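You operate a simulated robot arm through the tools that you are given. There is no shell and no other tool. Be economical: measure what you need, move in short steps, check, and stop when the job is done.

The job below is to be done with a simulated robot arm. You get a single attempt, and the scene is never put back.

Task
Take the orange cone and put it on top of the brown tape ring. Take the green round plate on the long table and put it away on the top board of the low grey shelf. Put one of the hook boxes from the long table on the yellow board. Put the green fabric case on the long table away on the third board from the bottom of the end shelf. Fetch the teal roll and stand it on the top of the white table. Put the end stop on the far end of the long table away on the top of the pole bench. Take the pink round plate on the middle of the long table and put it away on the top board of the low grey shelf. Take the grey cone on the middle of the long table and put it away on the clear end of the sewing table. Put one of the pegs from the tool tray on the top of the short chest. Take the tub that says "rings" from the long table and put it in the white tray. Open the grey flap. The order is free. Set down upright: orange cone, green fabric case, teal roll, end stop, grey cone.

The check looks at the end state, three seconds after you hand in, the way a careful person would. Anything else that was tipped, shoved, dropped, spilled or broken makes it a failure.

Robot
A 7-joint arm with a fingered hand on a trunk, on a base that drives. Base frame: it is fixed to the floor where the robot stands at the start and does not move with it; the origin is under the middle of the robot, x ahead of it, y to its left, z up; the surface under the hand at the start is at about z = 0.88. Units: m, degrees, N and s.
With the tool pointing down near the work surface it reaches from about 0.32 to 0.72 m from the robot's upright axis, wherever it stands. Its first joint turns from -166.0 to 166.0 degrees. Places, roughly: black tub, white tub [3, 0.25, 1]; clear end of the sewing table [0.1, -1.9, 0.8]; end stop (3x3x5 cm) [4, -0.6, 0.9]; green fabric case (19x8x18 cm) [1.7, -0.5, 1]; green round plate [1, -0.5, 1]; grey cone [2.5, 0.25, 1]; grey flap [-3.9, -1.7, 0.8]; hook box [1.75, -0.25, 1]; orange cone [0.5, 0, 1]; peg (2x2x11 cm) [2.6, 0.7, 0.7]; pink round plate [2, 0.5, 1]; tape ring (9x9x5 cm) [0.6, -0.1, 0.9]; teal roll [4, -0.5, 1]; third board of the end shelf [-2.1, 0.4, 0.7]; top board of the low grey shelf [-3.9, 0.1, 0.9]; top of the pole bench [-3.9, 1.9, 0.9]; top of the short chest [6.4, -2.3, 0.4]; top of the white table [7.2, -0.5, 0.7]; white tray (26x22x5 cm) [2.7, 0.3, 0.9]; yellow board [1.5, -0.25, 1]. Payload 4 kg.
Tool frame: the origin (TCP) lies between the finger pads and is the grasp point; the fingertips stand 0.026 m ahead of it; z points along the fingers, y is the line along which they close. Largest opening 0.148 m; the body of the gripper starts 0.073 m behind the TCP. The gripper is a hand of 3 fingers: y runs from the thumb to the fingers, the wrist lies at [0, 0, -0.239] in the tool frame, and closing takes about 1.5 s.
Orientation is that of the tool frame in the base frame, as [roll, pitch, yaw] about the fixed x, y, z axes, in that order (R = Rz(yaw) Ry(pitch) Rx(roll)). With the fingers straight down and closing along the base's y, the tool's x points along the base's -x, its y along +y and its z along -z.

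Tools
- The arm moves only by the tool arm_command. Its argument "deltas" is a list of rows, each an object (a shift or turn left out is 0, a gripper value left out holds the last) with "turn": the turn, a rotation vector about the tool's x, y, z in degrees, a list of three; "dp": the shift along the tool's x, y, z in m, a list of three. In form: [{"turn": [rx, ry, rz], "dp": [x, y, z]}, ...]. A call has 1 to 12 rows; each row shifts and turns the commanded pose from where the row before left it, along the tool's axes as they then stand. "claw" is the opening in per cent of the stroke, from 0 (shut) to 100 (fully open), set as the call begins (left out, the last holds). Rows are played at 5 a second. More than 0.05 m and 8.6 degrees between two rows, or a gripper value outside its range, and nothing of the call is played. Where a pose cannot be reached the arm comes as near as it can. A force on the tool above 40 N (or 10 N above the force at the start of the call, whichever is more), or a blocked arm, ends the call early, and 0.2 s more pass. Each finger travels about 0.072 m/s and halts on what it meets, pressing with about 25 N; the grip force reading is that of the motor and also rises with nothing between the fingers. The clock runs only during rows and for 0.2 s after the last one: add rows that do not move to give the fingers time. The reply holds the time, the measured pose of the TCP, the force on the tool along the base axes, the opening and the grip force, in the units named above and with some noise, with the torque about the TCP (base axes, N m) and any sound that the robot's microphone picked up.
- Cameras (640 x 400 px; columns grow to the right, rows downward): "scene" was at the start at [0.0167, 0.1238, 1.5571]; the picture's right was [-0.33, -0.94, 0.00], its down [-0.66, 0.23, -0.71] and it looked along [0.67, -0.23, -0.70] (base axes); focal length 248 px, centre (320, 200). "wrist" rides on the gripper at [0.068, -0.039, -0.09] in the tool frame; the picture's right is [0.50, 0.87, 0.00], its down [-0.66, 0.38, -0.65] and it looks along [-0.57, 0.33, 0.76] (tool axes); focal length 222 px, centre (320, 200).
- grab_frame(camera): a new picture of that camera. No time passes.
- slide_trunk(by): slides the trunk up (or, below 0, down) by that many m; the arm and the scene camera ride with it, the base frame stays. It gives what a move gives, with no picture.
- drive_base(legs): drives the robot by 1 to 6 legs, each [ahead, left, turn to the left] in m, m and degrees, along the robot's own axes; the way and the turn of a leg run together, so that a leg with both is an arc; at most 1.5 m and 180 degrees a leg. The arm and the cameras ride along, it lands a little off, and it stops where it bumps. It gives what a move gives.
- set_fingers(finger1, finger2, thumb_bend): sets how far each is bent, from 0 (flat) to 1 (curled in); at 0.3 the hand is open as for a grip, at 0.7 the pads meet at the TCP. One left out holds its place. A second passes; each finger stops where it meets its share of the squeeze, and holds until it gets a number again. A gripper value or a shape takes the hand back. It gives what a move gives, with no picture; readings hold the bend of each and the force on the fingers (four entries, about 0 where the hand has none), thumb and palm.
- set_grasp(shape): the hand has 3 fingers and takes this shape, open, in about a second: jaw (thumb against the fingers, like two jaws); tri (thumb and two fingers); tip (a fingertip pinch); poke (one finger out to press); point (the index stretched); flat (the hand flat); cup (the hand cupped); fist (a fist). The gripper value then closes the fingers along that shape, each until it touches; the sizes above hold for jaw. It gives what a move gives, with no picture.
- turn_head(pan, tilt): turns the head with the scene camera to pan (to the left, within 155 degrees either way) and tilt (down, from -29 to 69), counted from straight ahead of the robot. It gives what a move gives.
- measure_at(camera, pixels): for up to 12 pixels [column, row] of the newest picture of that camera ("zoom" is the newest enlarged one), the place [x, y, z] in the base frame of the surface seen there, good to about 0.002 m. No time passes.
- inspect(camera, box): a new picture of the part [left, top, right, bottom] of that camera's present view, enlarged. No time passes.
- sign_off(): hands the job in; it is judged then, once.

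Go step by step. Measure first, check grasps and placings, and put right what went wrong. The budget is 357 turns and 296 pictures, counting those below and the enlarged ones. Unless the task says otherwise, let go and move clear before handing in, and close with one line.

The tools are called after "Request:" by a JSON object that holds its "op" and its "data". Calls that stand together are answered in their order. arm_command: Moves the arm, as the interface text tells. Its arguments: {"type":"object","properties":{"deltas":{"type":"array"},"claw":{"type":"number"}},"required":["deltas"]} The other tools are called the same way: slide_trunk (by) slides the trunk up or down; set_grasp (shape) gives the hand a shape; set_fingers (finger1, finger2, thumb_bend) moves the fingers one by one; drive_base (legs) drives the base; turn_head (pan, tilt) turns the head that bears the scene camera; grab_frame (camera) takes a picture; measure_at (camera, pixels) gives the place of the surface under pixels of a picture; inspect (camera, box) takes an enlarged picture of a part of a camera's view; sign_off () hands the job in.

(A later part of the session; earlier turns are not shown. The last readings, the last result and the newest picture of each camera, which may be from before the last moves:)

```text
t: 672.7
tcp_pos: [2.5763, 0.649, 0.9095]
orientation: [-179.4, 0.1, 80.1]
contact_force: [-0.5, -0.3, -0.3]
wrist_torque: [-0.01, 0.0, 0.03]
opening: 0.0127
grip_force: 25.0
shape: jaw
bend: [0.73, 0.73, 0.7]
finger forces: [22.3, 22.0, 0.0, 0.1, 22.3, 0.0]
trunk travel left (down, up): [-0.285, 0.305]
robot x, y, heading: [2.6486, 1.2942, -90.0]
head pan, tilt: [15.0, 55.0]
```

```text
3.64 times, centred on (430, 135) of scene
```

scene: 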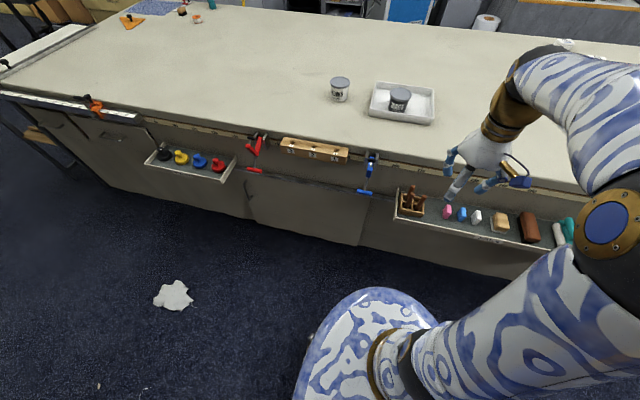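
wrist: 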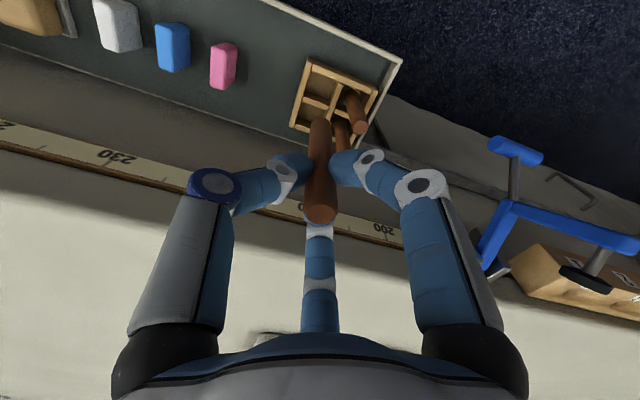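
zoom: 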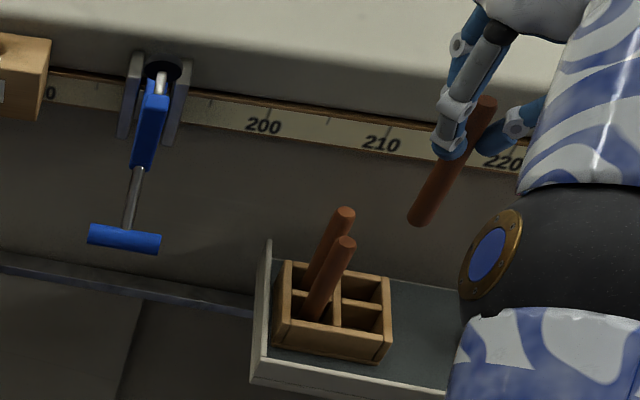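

The peg is out and the other two are undisturbed. I'll raise the trunk, retract, back off to y≈1.62 and turn to look toward the far end of the room.

Request:
{"op": "arm_command", "data": {"deltas": [{"dp": [0.045, 0, 0]}, {"dp": [0.045, 0, 0]}, {"dp": [0.045, 0, 0]}, {"dp": [0.045, 0, 0]}, {"dp": [0.04, 0, 0]}, {}]}}

Request:
{"op": "slide_trunk", "data": {"by": 0.24}}

Request:
{"op": "drive_base", "data": {"legs": [[-0.35, 0, 0], [0, 0, 90]]}}

Request:
{"op": "turn_head", "data": {"pan": -15, "tilt": 20}}

Request:
{"op": "grab_frame", "data": {"camera": "scene"}}

```text
t: 674.1
tcp_pos: [2.6133, 0.8703, 0.9097]
orientation: [-179.4, 0.2, 80.1]
contact_force: [0.7, 0.1, 0.0]
wrist_torque: [-0.01, 0.01, -0.03]
opening: 0.0123
grip_force: 25.2
shape: jaw
bend: [0.73, 0.73, 0.7]
finger forces: [22.3, 22.0, 0.0, 0.0, 22.2, 0.1]
trunk travel left (down, up): [-0.285, 0.305]
robot x, y, heading: [2.6528, 1.2974, -90.4]
head pan, tilt: [15.0, 55.0]
```

```text
t: 676.6
tcp_pos: [2.6141, 0.8699, 1.1507]
orientation: [-179.4, 0.2, 80.1]
contact_force: [-0.4, 0.4, -1.1]
wrist_torque: [0.02, 0.0, 0.0]
opening: 0.0123
grip_force: 24.9
shape: jaw
bend: [0.73, 0.73, 0.7]
finger forces: [22.4, 22.2, 0.0, 0.0, 22.2, 0.0]
trunk travel left (down, up): [-0.525, 0.065]
robot x, y, heading: [2.6472, 1.2968, -90.3]
head pan, tilt: [15.0, 55.0]
```

```text
t: 682.6
tcp_pos: [3.0752, 1.5988, 1.1502]
orientation: [-179.4, 0.2, 168.7]
contact_force: [-0.4, 1.1, 0.4]
wrist_torque: [0.03, 0.01, -0.01]
opening: 0.0123
grip_force: 24.9
shape: jaw
bend: [0.73, 0.73, 0.7]
finger forces: [22.0, 22.1, 0.0, 0.0, 22.3, 0.0]
trunk travel left (down, up): [-0.525, 0.065]
robot x, y, heading: [2.6495, 1.648, -2.1]
head pan, tilt: [15.0, 55.0]
```

```text
t: 683.6
tcp_pos: [3.0763, 1.5976, 1.1497]
orientation: [-179.3, 0.2, 168.6]
contact_force: [-0.6, -0.4, 0.3]
wrist_torque: [0.01, -0.01, 0.0]
opening: 0.0121
grip_force: 25.2
shape: jaw
bend: [0.73, 0.73, 0.7]
finger forces: [22.1, 22.1, 0.1, 0.0, 22.4, 0.0]
trunk travel left (down, up): [-0.525, 0.065]
robot x, y, heading: [2.6512, 1.6471, -1.6]
head pan, tilt: [-15.0, 20.0]
```

```text
98 pictures are left
```

scene: 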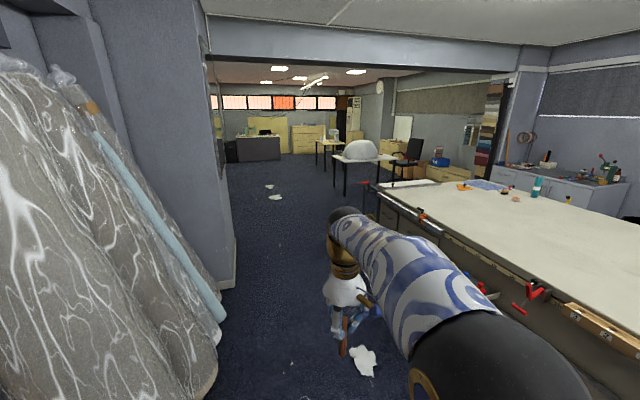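

Request:
{"op": "measure_at", "data": {"camera": "scene", "pixels": [[222, 335], [208, 380], [232, 285], [365, 360], [355, 348], [275, 197], [270, 186], [430, 212], [380, 183], [345, 190], [390, 158], [335, 162]]}}

Request:
{"op": "inspect", "data": {"camera": "scene", "box": [310, 90, 530, 220]}}

```text
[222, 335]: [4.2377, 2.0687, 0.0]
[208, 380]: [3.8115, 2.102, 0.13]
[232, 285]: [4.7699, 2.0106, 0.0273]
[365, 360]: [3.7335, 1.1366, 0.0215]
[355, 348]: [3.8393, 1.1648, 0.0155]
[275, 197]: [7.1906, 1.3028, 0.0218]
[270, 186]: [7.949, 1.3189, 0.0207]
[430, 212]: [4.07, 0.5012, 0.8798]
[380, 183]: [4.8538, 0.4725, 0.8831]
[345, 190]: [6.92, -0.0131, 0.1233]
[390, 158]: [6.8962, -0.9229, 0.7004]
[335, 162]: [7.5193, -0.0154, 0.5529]
```

```text
2.91 times, centred on (420, 155) of scene
```

zoom: 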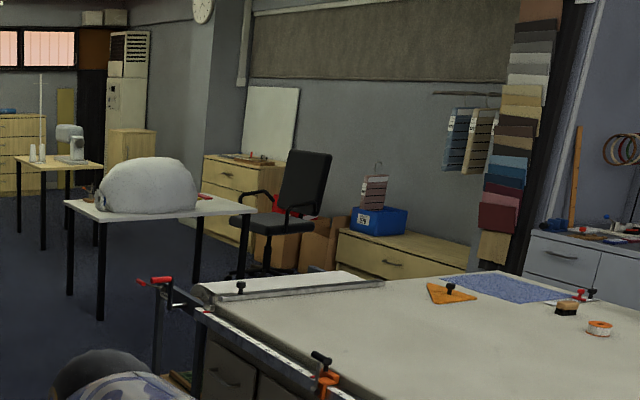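

The way is clear: along y≈1.6 to x≈5.7, then down past the far end of the table. I'll drive there and look for the short chest.

Request:
{"op": "drive_base", "data": {"legs": [[1.5, 0, 1.6], [1.5, 0, 0], [0, 0, -90], [1.5, 0, 0], [0.8, 0, 0]]}}

Request:
{"op": "turn_head", "data": {"pan": 25, "tilt": 35}}

Request:
{"op": "grab_frame", "data": {"camera": "scene"}}

```text
t: 698.8
tcp_pos: [6.0828, 1.5925, 1.1514]
orientation: [-179.6, 0.3, 167.2]
contact_force: [-0.4, -0.1, 0.2]
wrist_torque: [0.02, 0.0, -0.01]
opening: 0.0122
grip_force: 25.6
shape: jaw
bend: [0.73, 0.73, 0.7]
finger forces: [22.1, 22.2, 0.0, 0.0, 22.3, 0.1]
trunk travel left (down, up): [-0.525, 0.065]
robot x, y, heading: [5.6593, 1.6561, -3.2]
head pan, tilt: [-15.0, 20.0]
stopped in leg 3: the robot was blocked; the commanded pose is now the measured one
```

```text
t: 699.8
tcp_pos: [6.0848, 1.5976, 1.1499]
orientation: [-179.4, 0.3, 167.0]
contact_force: [-0.3, 0.2, 1.2]
wrist_torque: [-0.01, 0.03, -0.06]
opening: 0.0124
grip_force: 24.9
shape: jaw
bend: [0.73, 0.73, 0.7]
finger forces: [22.2, 22.1, 0.0, 0.0, 22.4, 0.0]
trunk travel left (down, up): [-0.525, 0.065]
robot x, y, heading: [5.661, 1.6561, -3.1]
head pan, tilt: [25.0, 35.0]
```

```text
96 pictures are left
```

scene: 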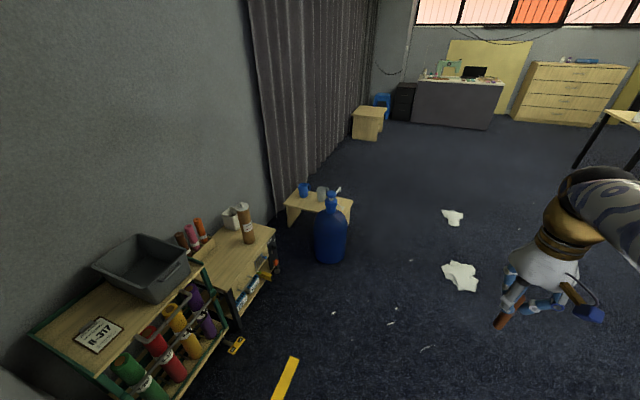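

The turn was blocked by something close. I'll look around the base.

Request:
{"op": "turn_head", "data": {"pan": 80, "tilt": 60}}

Request:
{"op": "grab_frame", "data": {"camera": "scene"}}

Request:
{"op": "turn_head", "data": {"pan": -110, "tilt": 45}}

Request:
{"op": "grab_frame", "data": {"camera": "scene"}}

Request:
{"op": "turn_head", "data": {"pan": 140, "tilt": 50}}

Request:
{"op": "grab_frame", "data": {"camera": "scene"}}

```text
t: 701.1
tcp_pos: [6.0862, 1.5961, 1.1512]
orientation: [-179.4, 0.2, 167.1]
contact_force: [-0.3, 0.2, 0.1]
wrist_torque: [-0.02, -0.01, 0.02]
opening: 0.0121
grip_force: 24.7
shape: jaw
bend: [0.73, 0.73, 0.7]
finger forces: [22.2, 22.1, 0.0, 0.1, 22.2, 0.0]
trunk travel left (down, up): [-0.525, 0.065]
robot x, y, heading: [5.6603, 1.654, -3.1]
head pan, tilt: [80.0, 60.0]
```

```text
95 pictures are left
```

scene: 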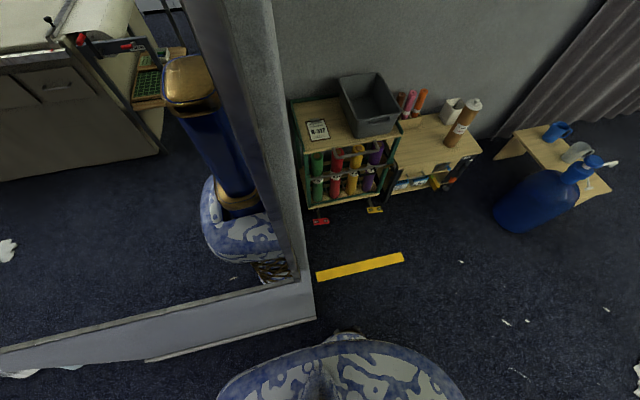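

```text
t: 703.9
tcp_pos: [6.0843, 1.5901, 1.1511]
orientation: [-179.7, 0.3, 167.0]
contact_force: [0.1, 0.5, 0.4]
wrist_torque: [-0.02, -0.01, 0.0]
opening: 0.0122
grip_force: 25.0
shape: jaw
bend: [0.73, 0.73, 0.7]
finger forces: [22.4, 22.2, 0.0, 0.0, 22.4, 0.0]
trunk travel left (down, up): [-0.525, 0.065]
robot x, y, heading: [5.6607, 1.654, -3.1]
head pan, tilt: [-110.0, 45.0]
```

```text
94 pictures are left
```

scene: 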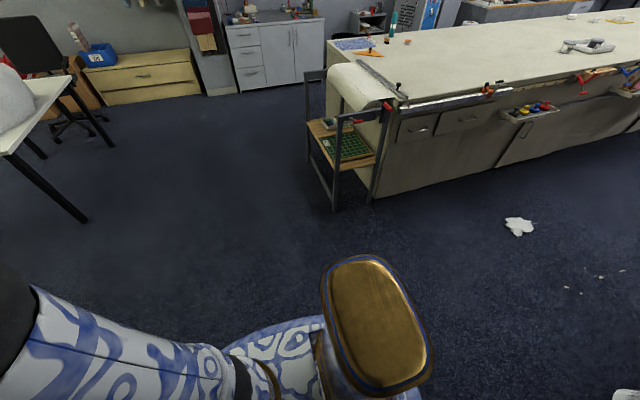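

```text
t: 707.4
tcp_pos: [6.0947, 1.5937, 1.1457]
orientation: [-179.4, -0.3, 167.2]
contact_force: [-0.8, -0.5, -0.2]
wrist_torque: [0.01, -0.03, 0.04]
opening: 0.0125
grip_force: 25.7
shape: jaw
bend: [0.73, 0.73, 0.7]
finger forces: [22.3, 22.2, 0.0, 0.1, 22.4, 0.0]
trunk travel left (down, up): [-0.525, 0.065]
robot x, y, heading: [5.6624, 1.6546, -3.1]
head pan, tilt: [140.0, 50.0]
```

```text
93 pictures are left
```

scene: 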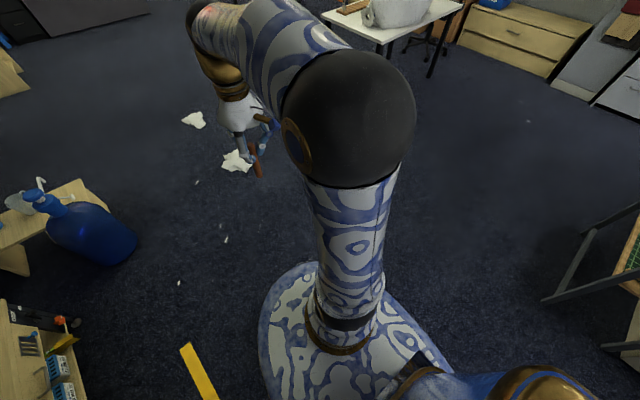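

A mirrored partition stands close at the left rear, and the robot's back touched it while turning. I'll strafe right 45 cm first, then turn and go on.

Request:
{"op": "drive_base", "data": {"legs": [[0.1, -0.5, 0], [0, 0, -87], [1.2, 0, 0], [0.8, 0, 0]]}}

Request:
{"op": "turn_head", "data": {"pan": 25, "tilt": 35}}

Request:
{"op": "grab_frame", "data": {"camera": "scene"}}

```text
t: 723.7
tcp_pos: [5.7234, -1.2822, 1.1501]
orientation: [-179.4, 0.1, 81.7]
contact_force: [0.4, -0.5, 0.1]
wrist_torque: [0.0, -0.03, -0.01]
opening: 0.0121
grip_force: 24.6
shape: jaw
bend: [0.73, 0.73, 0.7]
finger forces: [21.9, 22.2, 0.0, 0.0, 22.4, 0.0]
trunk travel left (down, up): [-0.525, 0.065]
robot x, y, heading: [5.7454, -0.8534, -88.8]
head pan, tilt: [140.0, 50.0]
```

```text
t: 725.6
tcp_pos: [5.7217, -1.2805, 1.1503]
orientation: [-179.5, 0.2, 81.8]
contact_force: [-0.8, 0.0, 0.1]
wrist_torque: [0.01, 0.03, 0.01]
opening: 0.0122
grip_force: 25.1
shape: jaw
bend: [0.73, 0.73, 0.7]
finger forces: [21.9, 22.2, 0.0, 0.1, 22.4, 0.0]
trunk travel left (down, up): [-0.525, 0.065]
robot x, y, heading: [5.7431, -0.8551, -88.5]
head pan, tilt: [25.0, 35.0]
```

```text
92 pictures are left
```

scene: 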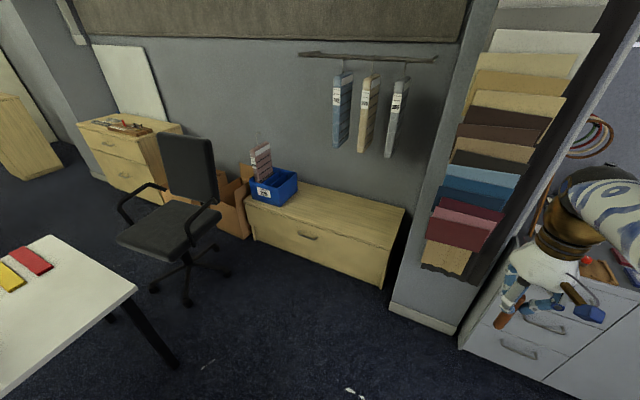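

The short chest is at (330,220), with a blue box on its left part and its right part free. I'll measure it.

Request:
{"op": "measure_at", "data": {"camera": "scene", "pixels": [[340, 210], [350, 225], [400, 208], [385, 245], [297, 195], [380, 285], [330, 200], [188, 300], [180, 365], [130, 290], [250, 205], [360, 205]]}}

```text
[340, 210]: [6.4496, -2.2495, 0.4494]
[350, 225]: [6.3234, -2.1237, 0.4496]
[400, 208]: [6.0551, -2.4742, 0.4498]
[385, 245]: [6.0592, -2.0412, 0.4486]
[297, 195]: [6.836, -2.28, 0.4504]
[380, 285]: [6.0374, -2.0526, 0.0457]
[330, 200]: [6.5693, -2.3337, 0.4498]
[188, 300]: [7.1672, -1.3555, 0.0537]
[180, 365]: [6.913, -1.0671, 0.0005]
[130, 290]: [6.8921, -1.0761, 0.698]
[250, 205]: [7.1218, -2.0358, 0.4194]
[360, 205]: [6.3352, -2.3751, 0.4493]
```

The chest top is at z 0.4495, with free space around (6.35, -2.2). I'll drive in front of it and lower the trunk.

Request:
{"op": "drive_base", "data": {"legs": [[0, 0.62, -1.5], [0.7, 0, 0]]}}

Request:
{"op": "slide_trunk", "data": {"by": -0.45}}

Request:
{"op": "turn_head", "data": {"pan": 10, "tilt": 45}}

Request:
{"op": "grab_frame", "data": {"camera": "scene"}}

```text
t: 732.6
tcp_pos: [6.3285, -1.984, 1.1512]
orientation: [-179.3, 0.2, 80.0]
contact_force: [0.0, -0.6, -0.6]
wrist_torque: [-0.02, 0.02, 0.0]
opening: 0.0123
grip_force: 24.7
shape: jaw
bend: [0.73, 0.73, 0.7]
finger forces: [21.9, 22.2, 0.0, 0.0, 22.4, 0.1]
trunk travel left (down, up): [-0.525, 0.065]
robot x, y, heading: [6.3659, -1.555, -90.2]
head pan, tilt: [25.0, 35.0]
```

```text
refused: -0.45 is not a number from -0.4 to 0.4
```

```text
t: 733.4
tcp_pos: [6.3299, -1.9834, 1.1491]
orientation: [-179.3, 0.2, 80.1]
contact_force: [0.1, 0.3, -0.4]
wrist_torque: [-0.02, 0.01, 0.0]
opening: 0.0124
grip_force: 24.8
shape: jaw
bend: [0.73, 0.73, 0.7]
finger forces: [21.9, 22.2, 0.1, 0.0, 22.4, 0.0]
trunk travel left (down, up): [-0.525, 0.065]
robot x, y, heading: [6.3656, -1.5536, -90.1]
head pan, tilt: [10.0, 45.0]
```

```text
91 pictures are left
```

scene: 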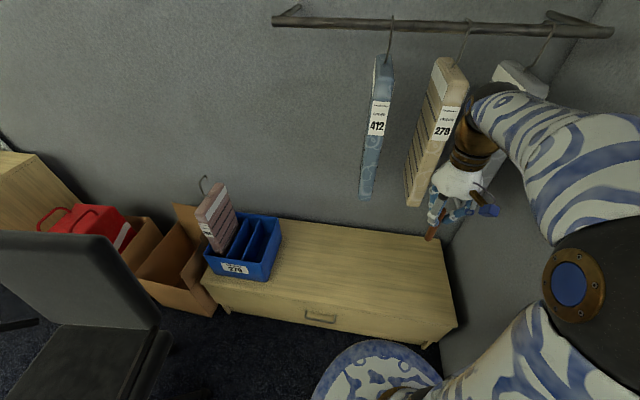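

I'll lower the trunk in two strokes.

Request:
{"op": "slide_trunk", "data": {"by": -0.4}}

Request:
{"op": "slide_trunk", "data": {"by": -0.08}}

Request:
{"op": "arm_command", "data": {"deltas": [{"dp": [-0.044, 0, 0]}, {"dp": [-0.044, 0, 0]}, {"dp": [-0.044, 0, 0]}, {"dp": [-0.044, 0, 0]}, {"dp": [-0.03, 0, 0]}, {}]}}

Request:
{"op": "grab_frame", "data": {"camera": "scene"}}

Request:
{"op": "grab_frame", "data": {"camera": "wrist"}}

```text
t: 737.2
tcp_pos: [6.3294, -1.9833, 0.7499]
orientation: [-179.4, 0.2, 80.1]
contact_force: [0.1, -0.4, 0.3]
wrist_torque: [-0.03, -0.04, 0.02]
opening: 0.0122
grip_force: 24.8
shape: jaw
bend: [0.73, 0.73, 0.7]
finger forces: [21.9, 22.2, 0.0, 0.0, 22.5, 0.0]
trunk travel left (down, up): [-0.125, 0.465]
robot x, y, heading: [6.3632, -1.5573, -90.5]
head pan, tilt: [10.0, 45.0]
```

```text
t: 738.4
tcp_pos: [6.3297, -1.9827, 0.6694]
orientation: [-179.4, 0.2, 80.1]
contact_force: [-1.7, -0.2, 0.1]
wrist_torque: [-0.02, 0.02, -0.01]
opening: 0.0121
grip_force: 25.0
shape: jaw
bend: [0.73, 0.73, 0.7]
finger forces: [21.9, 22.2, 0.0, 0.0, 22.4, 0.0]
trunk travel left (down, up): [-0.045, 0.545]
robot x, y, heading: [6.3662, -1.5556, -90.2]
head pan, tilt: [10.0, 45.0]
```

```text
t: 739.8
tcp_pos: [6.2926, -2.1858, 0.6705]
orientation: [-179.5, 0.1, 80.1]
contact_force: [0.3, 0.0, -0.2]
wrist_torque: [0.02, -0.01, 0.01]
opening: 0.0121
grip_force: 24.7
shape: jaw
bend: [0.73, 0.73, 0.7]
finger forces: [21.8, 21.9, 0.0, 0.1, 22.6, 0.0]
trunk travel left (down, up): [-0.045, 0.545]
robot x, y, heading: [6.3649, -1.5561, -90.4]
head pan, tilt: [10.0, 45.0]
```

```text
90 pictures are left
```

scene: 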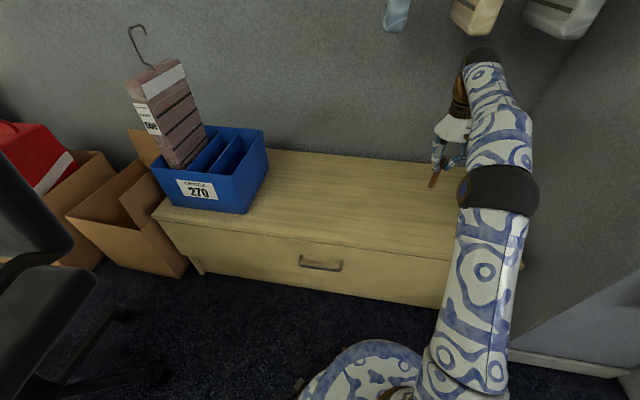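

```text
89 pictures are left
```

wrist: 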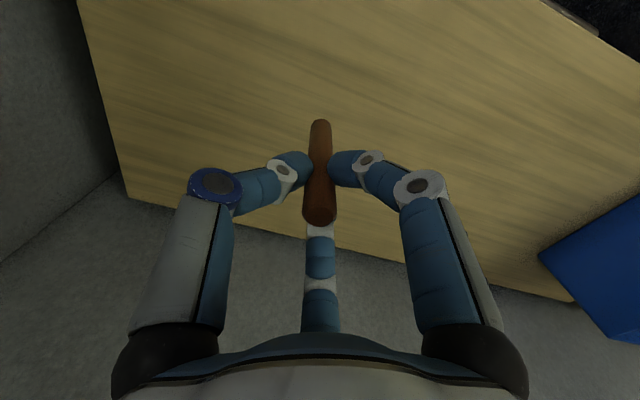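

Over the free part of the chest. I'll lower the peg.

Request:
{"op": "arm_command", "data": {"deltas": [{"dp": [0, 0, 0.04]}, {"dp": [0, 0, 0.04]}, {"dp": [0, 0, 0.03]}, {"dp": [0, 0, 0.006]}, {}]}}

Request:
{"op": "arm_command", "data": {"deltas": [{"dp": [0, 0, 0.002]}, {"dp": [0, 0, 0.002]}, {}]}}

Request:
{"op": "inspect", "data": {"camera": "scene", "box": [380, 120, 500, 210]}}

```text
t: 741.0
tcp_pos: [6.293, -2.1858, 0.5554]
orientation: [-179.3, 0.2, 80.1]
contact_force: [-0.1, -0.4, -0.3]
wrist_torque: [0.01, 0.03, -0.02]
opening: 0.0122
grip_force: 24.8
shape: jaw
bend: [0.73, 0.73, 0.7]
finger forces: [21.8, 22.1, 0.1, 0.0, 22.7, 0.0]
trunk travel left (down, up): [-0.045, 0.545]
robot x, y, heading: [6.3603, -1.5558, -90.6]
head pan, tilt: [10.0, 45.0]
```

```text
t: 741.8
tcp_pos: [6.2929, -2.1861, 0.5498]
orientation: [-179.4, 0.2, 80.2]
contact_force: [0.0, 0.8, 0.2]
wrist_torque: [-0.01, 0.01, 0.0]
opening: 0.0122
grip_force: 25.5
shape: jaw
bend: [0.73, 0.73, 0.7]
finger forces: [21.9, 21.9, 0.1, 0.1, 22.7, 0.1]
trunk travel left (down, up): [-0.045, 0.545]
robot x, y, heading: [6.3668, -1.5572, -90.5]
head pan, tilt: [10.0, 45.0]
```

```text
4.44 times, centred on (440, 165) of scene
```

zoom: 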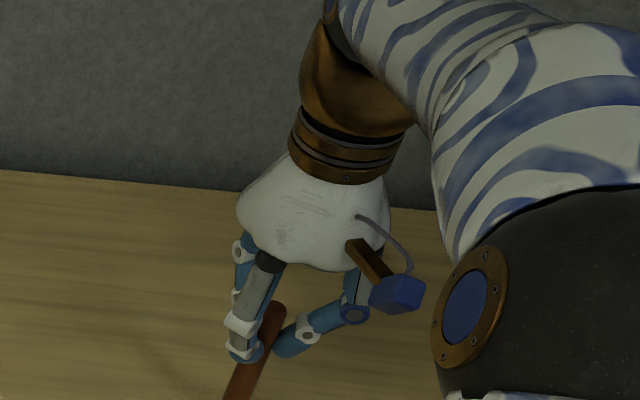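

Request:
{"op": "arm_command", "data": {"deltas": [{"dp": [0, 0, 0.001]}, {"dp": [0, 0, 0.001]}, {}]}}

Request:
{"op": "arm_command", "data": {"deltas": [{"dp": [0, 0, 0.001]}, {}]}}

Request:
{"op": "inspect", "data": {"camera": "scene", "box": [400, 170, 470, 230]}}

```text
t: 742.6
tcp_pos: [6.2913, -2.1866, 0.5495]
orientation: [-179.4, 0.2, 80.1]
contact_force: [-0.3, 0.6, 1.1]
wrist_torque: [0.02, 0.02, 0.02]
opening: 0.0123
grip_force: 25.5
shape: jaw
bend: [0.73, 0.73, 0.7]
finger forces: [21.9, 22.0, 0.0, 0.0, 22.7, 0.1]
trunk travel left (down, up): [-0.045, 0.545]
robot x, y, heading: [6.3654, -1.5537, -90.1]
head pan, tilt: [10.0, 45.0]
```

```text
t: 743.2
tcp_pos: [6.2929, -2.1857, 0.5477]
orientation: [-179.4, 0.2, 80.1]
contact_force: [0.9, -0.1, 0.1]
wrist_torque: [0.01, 0.01, -0.02]
opening: 0.0121
grip_force: 24.7
shape: jaw
bend: [0.73, 0.73, 0.7]
finger forces: [21.7, 22.0, 0.1, 0.1, 22.7, 0.0]
trunk travel left (down, up): [-0.045, 0.545]
robot x, y, heading: [6.3682, -1.5559, -90.0]
head pan, tilt: [10.0, 45.0]
```

```text
6.67 times, centred on (435, 200) of scene
```

zoom: 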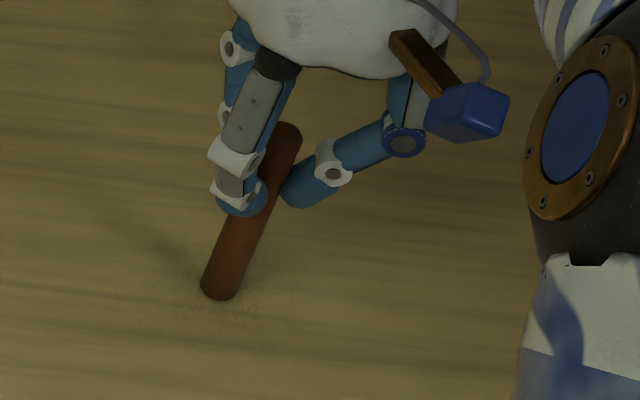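

Request:
{"op": "measure_at", "data": {"camera": "zoom", "pixels": [[220, 298], [225, 285], [205, 283], [220, 310], [285, 130], [295, 135], [235, 250]]}}

Request:
{"op": "arm_command", "data": {"deltas": [{"dp": [0, 0, 0.001]}, {"dp": [0, 0, 0.001]}, {}]}}

```text
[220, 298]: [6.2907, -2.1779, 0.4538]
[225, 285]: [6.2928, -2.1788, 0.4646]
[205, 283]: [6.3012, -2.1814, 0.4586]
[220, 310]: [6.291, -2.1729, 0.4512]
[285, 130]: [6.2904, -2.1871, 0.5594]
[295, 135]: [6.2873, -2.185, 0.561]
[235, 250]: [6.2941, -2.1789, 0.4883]
```

```text
t: 744.0
tcp_pos: [6.2917, -2.1859, 0.5459]
orientation: [-179.3, 0.4, 80.1]
contact_force: [0.2, -0.1, 6.4]
wrist_torque: [0.01, 0.05, 0.03]
opening: 0.0127
grip_force: 25.4
shape: jaw
bend: [0.73, 0.73, 0.7]
finger forces: [23.3, 23.1, 0.0, 0.0, 24.1, 0.0]
trunk travel left (down, up): [-0.045, 0.545]
robot x, y, heading: [6.3659, -1.5569, -90.2]
head pan, tilt: [10.0, 45.0]
```

Contact at 6.4 N and the peg is upright. I'll ease up 1 mm and open gently, then rise.

Request:
{"op": "arm_command", "data": {"deltas": [{"dp": [0, 0, -0.001]}, {}]}}

Request:
{"op": "arm_command", "data": {"claw": 50, "deltas": [{}, {}, {}, {}, {}, {}]}}

Request:
{"op": "inspect", "data": {"camera": "scene", "box": [400, 160, 470, 220]}}

Request:
{"op": "grab_frame", "data": {"camera": "wrist"}}

```text
t: 744.6
tcp_pos: [6.2922, -2.1873, 0.5473]
orientation: [-179.4, 0.3, 80.0]
contact_force: [0.4, -0.2, 1.8]
wrist_torque: [-0.01, -0.03, -0.03]
opening: 0.0123
grip_force: 25.1
shape: jaw
bend: [0.73, 0.73, 0.7]
finger forces: [22.9, 23.0, 0.1, 0.0, 23.7, 0.1]
trunk travel left (down, up): [-0.045, 0.545]
robot x, y, heading: [6.364, -1.5551, -90.3]
head pan, tilt: [10.0, 45.0]
```

```text
t: 746.0
tcp_pos: [6.2912, -2.1859, 0.5465]
orientation: [-179.3, 0.2, 80.1]
contact_force: [0.6, 0.2, 0.7]
wrist_torque: [0.0, 0.04, 0.0]
opening: 0.0733
grip_force: 0.1
shape: jaw
bend: [0.36, 0.36, 0.7]
finger forces: [0.0, 0.0, 0.0, 0.0, 0.0, 0.0]
trunk travel left (down, up): [-0.045, 0.545]
robot x, y, heading: [6.3684, -1.5526, -90.3]
head pan, tilt: [10.0, 45.0]
```

```text
6.67 times, centred on (435, 190) of scene
```

zoom: 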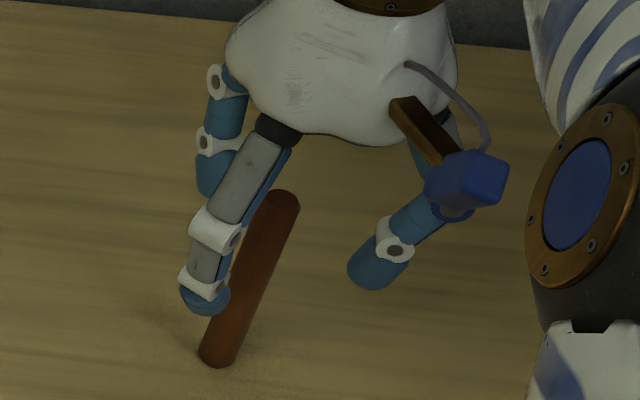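

```text
85 pictures are left
```

wrist: 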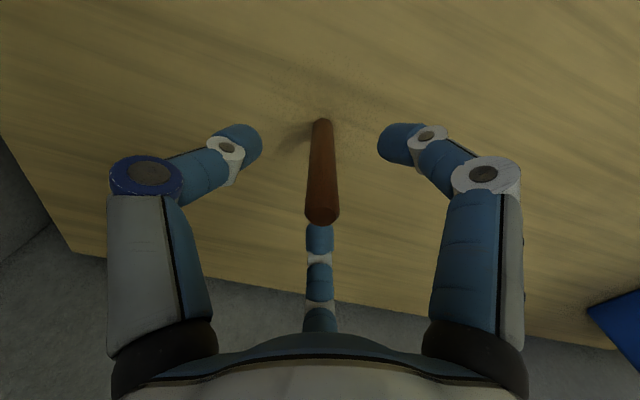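

The peg stands free. I'll rise straight up, retract and raise the trunk, then check it.

Request:
{"op": "arm_command", "data": {"deltas": [{"dp": [0, 0, -0.02]}, {"dp": [0, 0, -0.03]}, {"dp": [0, 0, -0.04]}, {"dp": [0, 0, -0.04]}, {"dp": [0.02, 0, -0.03]}, {"dp": [0.045, 0, 0]}, {"dp": [0.045, 0, 0]}, {"dp": [0.045, 0, 0]}, {"dp": [0.03, 0, 0]}, {}]}}

Request:
{"op": "slide_trunk", "data": {"by": 0.4}}

Request:
{"op": "slide_trunk", "data": {"by": 0.08}}

Request:
{"op": "inspect", "data": {"camera": "scene", "box": [320, 190, 500, 330]}}

```text
t: 748.2
tcp_pos: [6.3251, -2.0057, 0.706]
orientation: [-179.4, 0.2, 80.1]
contact_force: [-0.3, 0.4, -0.1]
wrist_torque: [0.01, 0.01, 0.02]
opening: 0.0736
grip_force: 0.0
shape: jaw
bend: [0.36, 0.36, 0.7]
finger forces: [0.0, 0.0, 0.0, 0.1, 0.1, 0.0]
trunk travel left (down, up): [-0.045, 0.545]
robot x, y, heading: [6.3661, -1.5566, -90.3]
head pan, tilt: [10.0, 45.0]
```

```text
t: 752.0
tcp_pos: [6.3246, -2.0056, 1.1056]
orientation: [-179.4, 0.2, 80.1]
contact_force: [-1.2, 0.5, 0.6]
wrist_torque: [-0.01, 0.0, 0.0]
opening: 0.0736
grip_force: 0.1
shape: jaw
bend: [0.36, 0.36, 0.7]
finger forces: [0.0, 0.1, 0.0, 0.0, 0.1, 0.1]
trunk travel left (down, up): [-0.445, 0.145]
robot x, y, heading: [6.3686, -1.5524, -90.1]
head pan, tilt: [10.0, 45.0]
```

```text
t: 753.2
tcp_pos: [6.325, -2.0056, 1.1865]
orientation: [-179.4, 0.2, 80.0]
contact_force: [-0.4, -0.2, 0.4]
wrist_torque: [-0.01, 0.0, -0.01]
opening: 0.0734
grip_force: 0.0
shape: jaw
bend: [0.36, 0.36, 0.7]
finger forces: [0.0, 0.0, 0.1, 0.0, 0.0, 0.0]
trunk travel left (down, up): [-0.525, 0.065]
robot x, y, heading: [6.3642, -1.5523, -90.2]
head pan, tilt: [10.0, 45.0]
```

```text
2.86 times, centred on (410, 260) of scene
```

zoom: 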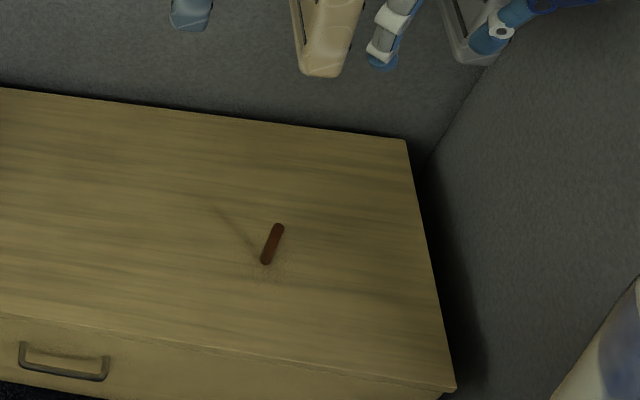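

The peg stands on the chest. Last is the teal roll: I'll back off, turn around and drive to the right side of the long table at x≈4.1.

Request:
{"op": "drive_base", "data": {"legs": [[-0.45, -0.45, 0], [0, 0, -180], [0, 1.35, 0]]}}

Request:
{"op": "turn_head", "data": {"pan": 20, "tilt": 40}}

Request:
{"op": "grab_frame", "data": {"camera": "scene"}}

```text
t: 770.5
tcp_pos: [4.6266, -0.598, 1.1871]
orientation: [-179.3, 0.2, -102.4]
contact_force: [-0.6, 0.2, 0.0]
wrist_torque: [0.0, 0.0, 0.02]
opening: 0.0737
grip_force: 0.1
shape: jaw
bend: [0.36, 0.36, 0.7]
finger forces: [0.0, 0.1, 0.0, 0.0, 0.0, 0.2]
trunk travel left (down, up): [-0.525, 0.065]
robot x, y, heading: [4.5686, -1.0443, 87.1]
head pan, tilt: [10.0, 45.0]
```

```text
t: 771.2
tcp_pos: [4.6275, -0.5979, 1.1869]
orientation: [-179.5, 0.2, -102.4]
contact_force: [0.2, 0.1, 0.8]
wrist_torque: [0.02, 0.02, -0.03]
opening: 0.0737
grip_force: 0.2
shape: jaw
bend: [0.36, 0.36, 0.7]
finger forces: [0.0, 0.0, 0.1, 0.1, 0.0, 0.0]
trunk travel left (down, up): [-0.525, 0.065]
robot x, y, heading: [4.5676, -1.0436, 87.3]
head pan, tilt: [20.0, 40.0]
```

```text
83 pictures are left
```

scene: 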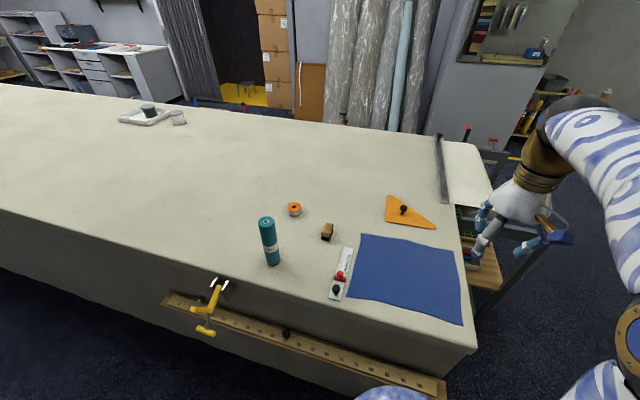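

The teal roll stands at (268,240). I'll measure it and its surroundings.

Request:
{"op": "inspect", "data": {"camera": "scene", "box": [240, 200, 320, 280]}}

Request:
{"op": "measure_at", "data": {"camera": "zoom", "pixels": [[215, 95], [180, 95], [248, 95], [215, 80], [215, 112], [205, 200], [262, 220], [230, 325], [265, 315], [220, 230]]}}

```text
5.00 times, centred on (280, 240) of scene
```

zoom: 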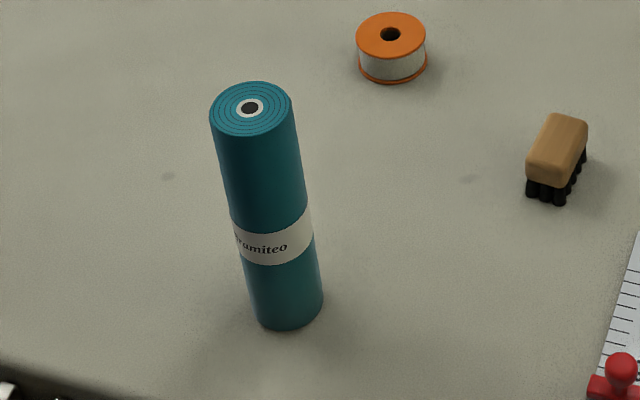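

```text
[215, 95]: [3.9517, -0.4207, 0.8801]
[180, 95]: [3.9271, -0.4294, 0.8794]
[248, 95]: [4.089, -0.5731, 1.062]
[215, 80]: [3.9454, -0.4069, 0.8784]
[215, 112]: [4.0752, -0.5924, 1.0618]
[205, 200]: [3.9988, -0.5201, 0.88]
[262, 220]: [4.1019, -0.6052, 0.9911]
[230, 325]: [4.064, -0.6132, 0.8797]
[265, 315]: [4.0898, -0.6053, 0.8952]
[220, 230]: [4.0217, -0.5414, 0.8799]
```

Request:
{"op": "drive_base", "data": {"legs": [[-0.03, 0.54, 0]]}}

Request:
{"op": "arm_command", "data": {"claw": 70, "deltas": [{}, {}, {}]}}

Request:
{"op": "grab_frame", "data": {"camera": "wrist"}}

Request:
{"op": "turn_head", "data": {"pan": 0, "tilt": 50}}

Request:
{"op": "grab_frame", "data": {"camera": "scene"}}

```text
t: 774.4
tcp_pos: [4.0738, -0.6028, 1.1858]
orientation: [-179.4, 0.2, -102.1]
contact_force: [-0.3, -0.5, -0.3]
wrist_torque: [-0.02, 0.0, -0.04]
opening: 0.0737
grip_force: 0.1
shape: jaw
bend: [0.36, 0.36, 0.7]
finger forces: [0.0, 0.1, 0.0, 0.0, 0.0, 0.0]
trunk travel left (down, up): [-0.525, 0.065]
robot x, y, heading: [4.0169, -1.0474, 87.7]
head pan, tilt: [20.0, 40.0]
```

```text
t: 775.2
tcp_pos: [4.0737, -0.6038, 1.1862]
orientation: [-179.4, 0.2, -102.0]
contact_force: [0.5, -0.1, 0.0]
wrist_torque: [-0.03, 0.01, -0.02]
opening: 0.1032
grip_force: 0.0
shape: jaw
bend: [0.28, 0.28, 0.74]
finger forces: [0.0, 0.0, 0.0, 0.0, 0.0, 0.0]
trunk travel left (down, up): [-0.525, 0.065]
robot x, y, heading: [4.0194, -1.051, 87.6]
head pan, tilt: [20.0, 40.0]
```

```text
81 pictures are left
```

wrist: 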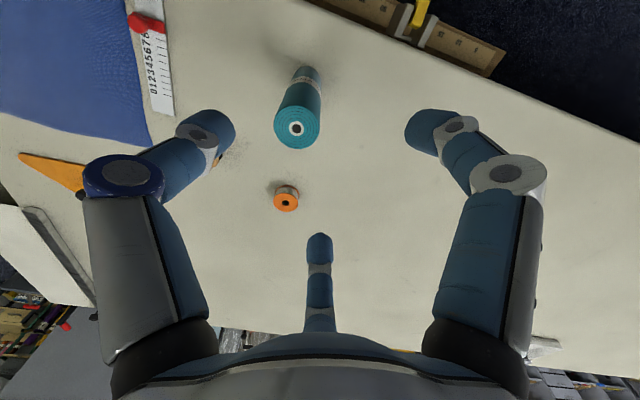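

```text
t: 776.0
tcp_pos: [4.0739, -0.6032, 1.1865]
orientation: [-179.3, 0.2, -102.0]
contact_force: [0.3, 1.1, 0.6]
wrist_torque: [0.02, -0.02, 0.02]
opening: 0.1033
grip_force: 0.0
shape: jaw
bend: [0.28, 0.28, 0.74]
finger forces: [0.0, 0.1, 0.1, 0.0, 0.0, 0.0]
trunk travel left (down, up): [-0.525, 0.065]
robot x, y, heading: [4.0174, -1.0528, 87.6]
head pan, tilt: [0.0, 50.0]
```

```text
80 pictures are left
```

scene: 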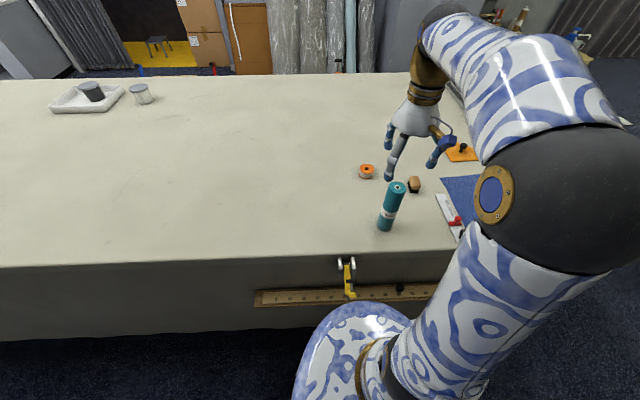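

Request:
{"op": "measure_at", "data": {"camera": "wrist", "pixels": [[297, 128], [280, 128], [314, 128], [297, 143], [290, 120]]}}

Request:
{"op": "measure_at", "data": {"camera": "scene", "pixels": [[398, 188], [390, 189], [404, 189], [397, 184], [385, 228], [396, 200]]}}

```text
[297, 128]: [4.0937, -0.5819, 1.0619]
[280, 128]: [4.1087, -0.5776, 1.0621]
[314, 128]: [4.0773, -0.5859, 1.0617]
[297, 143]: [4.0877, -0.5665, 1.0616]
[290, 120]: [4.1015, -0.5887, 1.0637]
```

```text
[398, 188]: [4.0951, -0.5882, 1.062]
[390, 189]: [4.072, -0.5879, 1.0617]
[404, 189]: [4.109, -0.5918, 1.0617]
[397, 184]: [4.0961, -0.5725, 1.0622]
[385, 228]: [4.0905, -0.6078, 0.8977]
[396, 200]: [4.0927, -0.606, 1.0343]
```

The roll's axis is (4.094, -0.585). I'll align, descend to z≈1.02 and grip near its top.

Request:
{"op": "arm_command", "data": {"deltas": [{"dp": [-0.0218, -0.0158, 0]}, {"dp": [0, 0, 0.04]}, {"dp": [0, 0, 0.04]}, {"dp": [0, 0, 0.045]}, {"dp": [0, 0, 0.04]}, {}]}}

Request:
{"op": "grab_frame", "data": {"camera": "wrist"}}

Request:
{"op": "arm_command", "data": {"claw": 0, "deltas": [{}, {}, {}, {}, {}, {}, {}]}}

Request:
{"op": "grab_frame", "data": {"camera": "wrist"}}

```text
t: 777.4
tcp_pos: [4.0963, -0.5846, 1.0195]
orientation: [-179.4, 0.2, -102.0]
contact_force: [-0.4, -0.1, -0.1]
wrist_torque: [-0.01, 0.01, 0.01]
opening: 0.1033
grip_force: 0.0
shape: jaw
bend: [0.28, 0.28, 0.74]
finger forces: [0.0, 0.0, 0.0, 0.0, 0.0, 0.0]
trunk travel left (down, up): [-0.525, 0.065]
robot x, y, heading: [4.0184, -1.0488, 87.6]
head pan, tilt: [0.0, 50.0]
```

```text
79 pictures are left
```

wrist: 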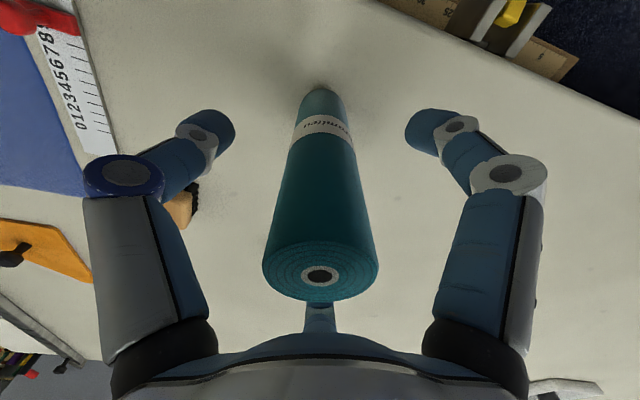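

```text
t: 779.0
tcp_pos: [4.0953, -0.5858, 1.0189]
orientation: [-179.4, 0.2, -102.0]
contact_force: [0.0, 0.3, -0.5]
wrist_torque: [0.0, 0.03, -0.04]
opening: 0.0406
grip_force: 24.2
shape: jaw
bend: [0.77, 0.76, 0.7]
finger forces: [22.7, 22.0, 0.0, 0.0, 22.4, 0.0]
trunk travel left (down, up): [-0.525, 0.065]
robot x, y, heading: [4.0157, -1.054, 87.7]
head pan, tilt: [0.0, 50.0]
```

```text
78 pictures are left
```

wrist: 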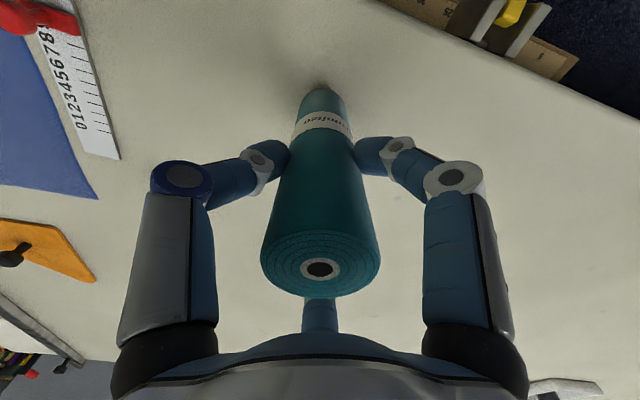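

The roll is gripped. I'll lift it and drive around to face the white table.

Request:
{"op": "arm_command", "data": {"deltas": [{"dp": [0, 0, -0.04]}, {"dp": [0, 0, -0.045]}, {"dp": [0, 0, -0.045]}, {}]}}

Request:
{"op": "drive_base", "data": {"legs": [[-0.06, -0.8, 2], [0, -1.0, 0], [0, 0, -90]]}}

Request:
{"op": "turn_head", "data": {"pan": 10, "tilt": 35}}

Request:
{"op": "grab_frame", "data": {"camera": "scene"}}

```text
t: 780.0
tcp_pos: [4.0961, -0.5856, 1.1516]
orientation: [-179.4, 0.2, -102.0]
contact_force: [-0.2, 0.5, -1.6]
wrist_torque: [0.02, 0.0, 0.03]
opening: 0.0405
grip_force: 24.7
shape: jaw
bend: [0.77, 0.76, 0.7]
finger forces: [22.8, 22.2, 0.1, 0.0, 22.4, 0.1]
trunk travel left (down, up): [-0.525, 0.065]
robot x, y, heading: [4.0147, -1.0508, 87.8]
head pan, tilt: [0.0, 50.0]
```

```text
t: 792.9
tcp_pos: [6.2713, -1.1914, 1.1495]
orientation: [-179.4, 0.3, 171.0]
contact_force: [-0.3, -0.3, -1.7]
wrist_torque: [-0.01, 0.02, 0.0]
opening: 0.0402
grip_force: 24.6
shape: jaw
bend: [0.77, 0.76, 0.7]
finger forces: [22.7, 22.1, 0.1, 0.1, 22.3, 0.0]
trunk travel left (down, up): [-0.525, 0.065]
robot x, y, heading: [5.8, -1.1343, 0.8]
head pan, tilt: [0.0, 50.0]
```

```text
t: 793.6
tcp_pos: [6.2712, -1.1906, 1.1511]
orientation: [-179.4, 0.1, 171.1]
contact_force: [-0.7, -0.9, -2.0]
wrist_torque: [0.0, -0.01, -0.01]
opening: 0.0404
grip_force: 25.2
shape: jaw
bend: [0.77, 0.76, 0.7]
finger forces: [22.6, 22.1, 0.0, 0.0, 22.2, 0.0]
trunk travel left (down, up): [-0.525, 0.065]
robot x, y, heading: [5.8022, -1.1406, 0.7]
head pan, tilt: [10.0, 35.0]
```

```text
77 pictures are left
```

scene: 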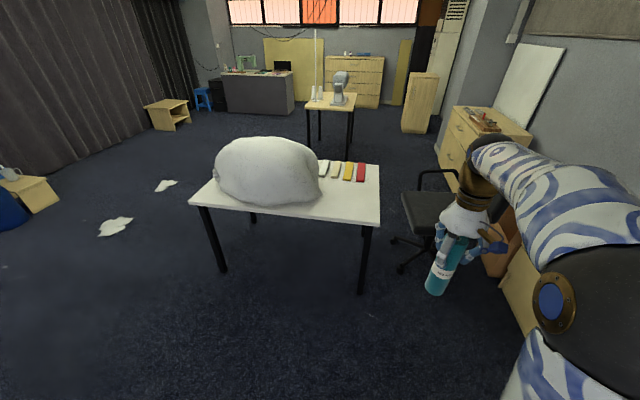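

The white table's front right area at (350,205) is free. I'll measure it.

Request:
{"op": "measure_at", "data": {"camera": "scene", "pixels": [[350, 205], [376, 218], [340, 195], [320, 198], [345, 185], [362, 178], [330, 210], [195, 203], [290, 210], [360, 192]]}}

Request:
{"op": "inspect", "data": {"camera": "scene", "box": [190, 120, 400, 240]}}

```text
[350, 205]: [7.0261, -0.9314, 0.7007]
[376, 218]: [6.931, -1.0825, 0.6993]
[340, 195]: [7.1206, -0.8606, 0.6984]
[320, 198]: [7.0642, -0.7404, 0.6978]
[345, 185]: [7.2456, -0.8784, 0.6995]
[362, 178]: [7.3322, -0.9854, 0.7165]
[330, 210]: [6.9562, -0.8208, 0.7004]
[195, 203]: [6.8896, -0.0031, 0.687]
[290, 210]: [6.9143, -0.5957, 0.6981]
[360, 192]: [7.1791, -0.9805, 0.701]
```

```text
3.05 times, centred on (295, 180) of scene
```

zoom: 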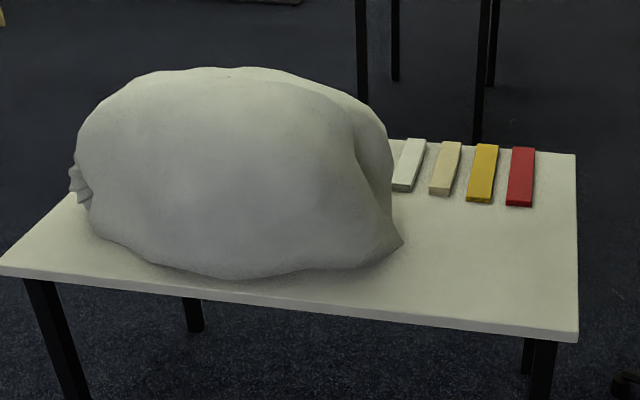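

I'll drive up to (6.45, -0.89) and set the roll at about (7.08, -0.92).

Request:
{"op": "drive_base", "data": {"legs": [[0.3, 0.25, 0], [0.37, 0, 0]]}}

Request:
{"op": "turn_head", "data": {"pan": -3, "tilt": 45}}

Request:
{"op": "grab_frame", "data": {"camera": "scene"}}

```text
t: 798.1
tcp_pos: [6.9389, -0.9314, 1.1512]
orientation: [-179.4, 0.2, 171.0]
contact_force: [0.3, -1.2, -2.6]
wrist_torque: [-0.01, -0.01, 0.03]
opening: 0.0402
grip_force: 25.4
shape: jaw
bend: [0.77, 0.76, 0.7]
finger forces: [22.6, 22.2, 0.0, 0.0, 22.3, 0.0]
trunk travel left (down, up): [-0.525, 0.065]
robot x, y, heading: [6.4702, -0.8741, 0.7]
head pan, tilt: [10.0, 35.0]
```

```text
t: 798.8
tcp_pos: [6.939, -0.9312, 1.1511]
orientation: [-179.4, 0.2, 171.0]
contact_force: [-0.1, 0.5, -1.3]
wrist_torque: [0.0, -0.01, -0.02]
opening: 0.0404
grip_force: 24.8
shape: jaw
bend: [0.77, 0.76, 0.7]
finger forces: [22.6, 22.1, 0.1, 0.0, 22.3, 0.0]
trunk travel left (down, up): [-0.525, 0.065]
robot x, y, heading: [6.4727, -0.8762, 0.4]
head pan, tilt: [-3.0, 45.0]
```

```text
75 pictures are left
```

scene: 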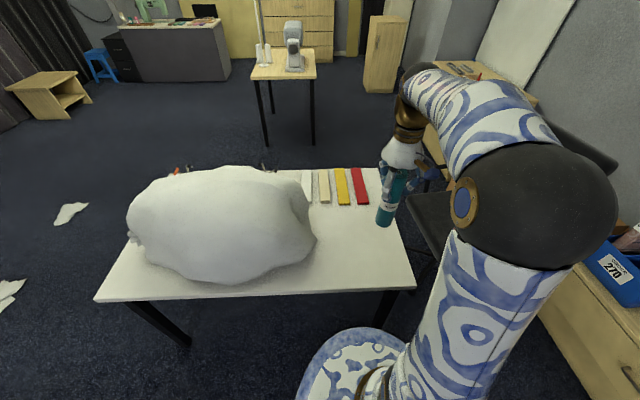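

Request:
{"op": "arm_command", "data": {"deltas": [{"dp": [-0.037, 0.0074, 0]}, {"dp": [-0.037, 0.0074, 0]}, {"dp": [-0.037, 0.0074, 0]}, {"dp": [-0.037, 0.0074, 0]}, {"dp": [0, 0, 0.045]}, {"dp": [0, 0, 0.045]}, {"dp": [0, 0, 0.045]}, {"dp": [0, 0, 0.045]}, {"dp": [0, 0, 0.045]}, {"dp": [0, 0, 0.04]}, {}]}}

Request:
{"op": "grab_frame", "data": {"camera": "scene"}}

Request:
{"op": "inspect", "data": {"camera": "scene", "box": [290, 160, 450, 290]}}

```text
t: 801.2
tcp_pos: [7.0895, -0.9294, 0.8847]
orientation: [-179.5, 0.3, 170.9]
contact_force: [0.5, 0.0, -1.7]
wrist_torque: [0.03, 0.01, -0.01]
opening: 0.0402
grip_force: 25.0
shape: jaw
bend: [0.77, 0.76, 0.7]
finger forces: [22.5, 22.2, 0.0, 0.0, 22.0, 0.0]
trunk travel left (down, up): [-0.525, 0.065]
robot x, y, heading: [6.4732, -0.8772, 0.8]
head pan, tilt: [-3.0, 45.0]
```

```text
74 pictures are left
```

scene: 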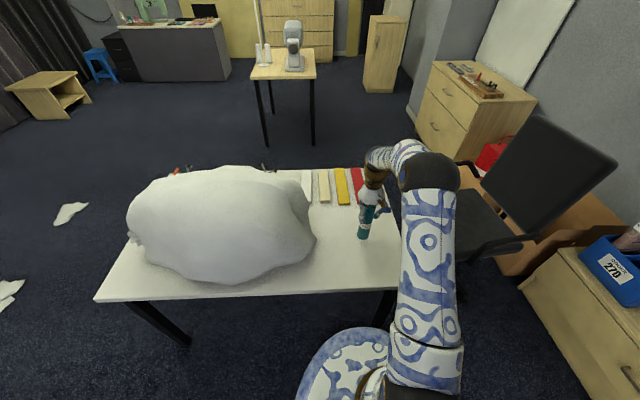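

```text
3.08 times, centred on (370, 225) of scene
```

zoom: 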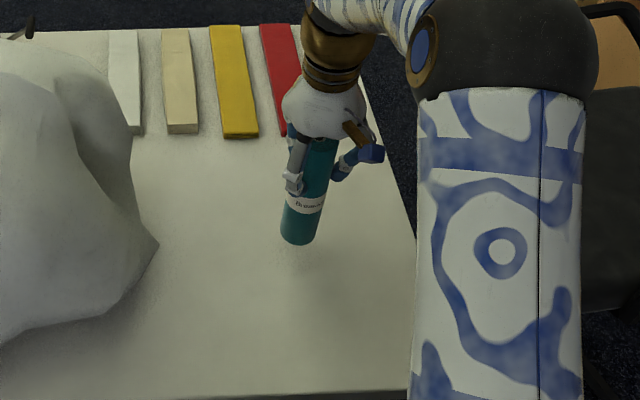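

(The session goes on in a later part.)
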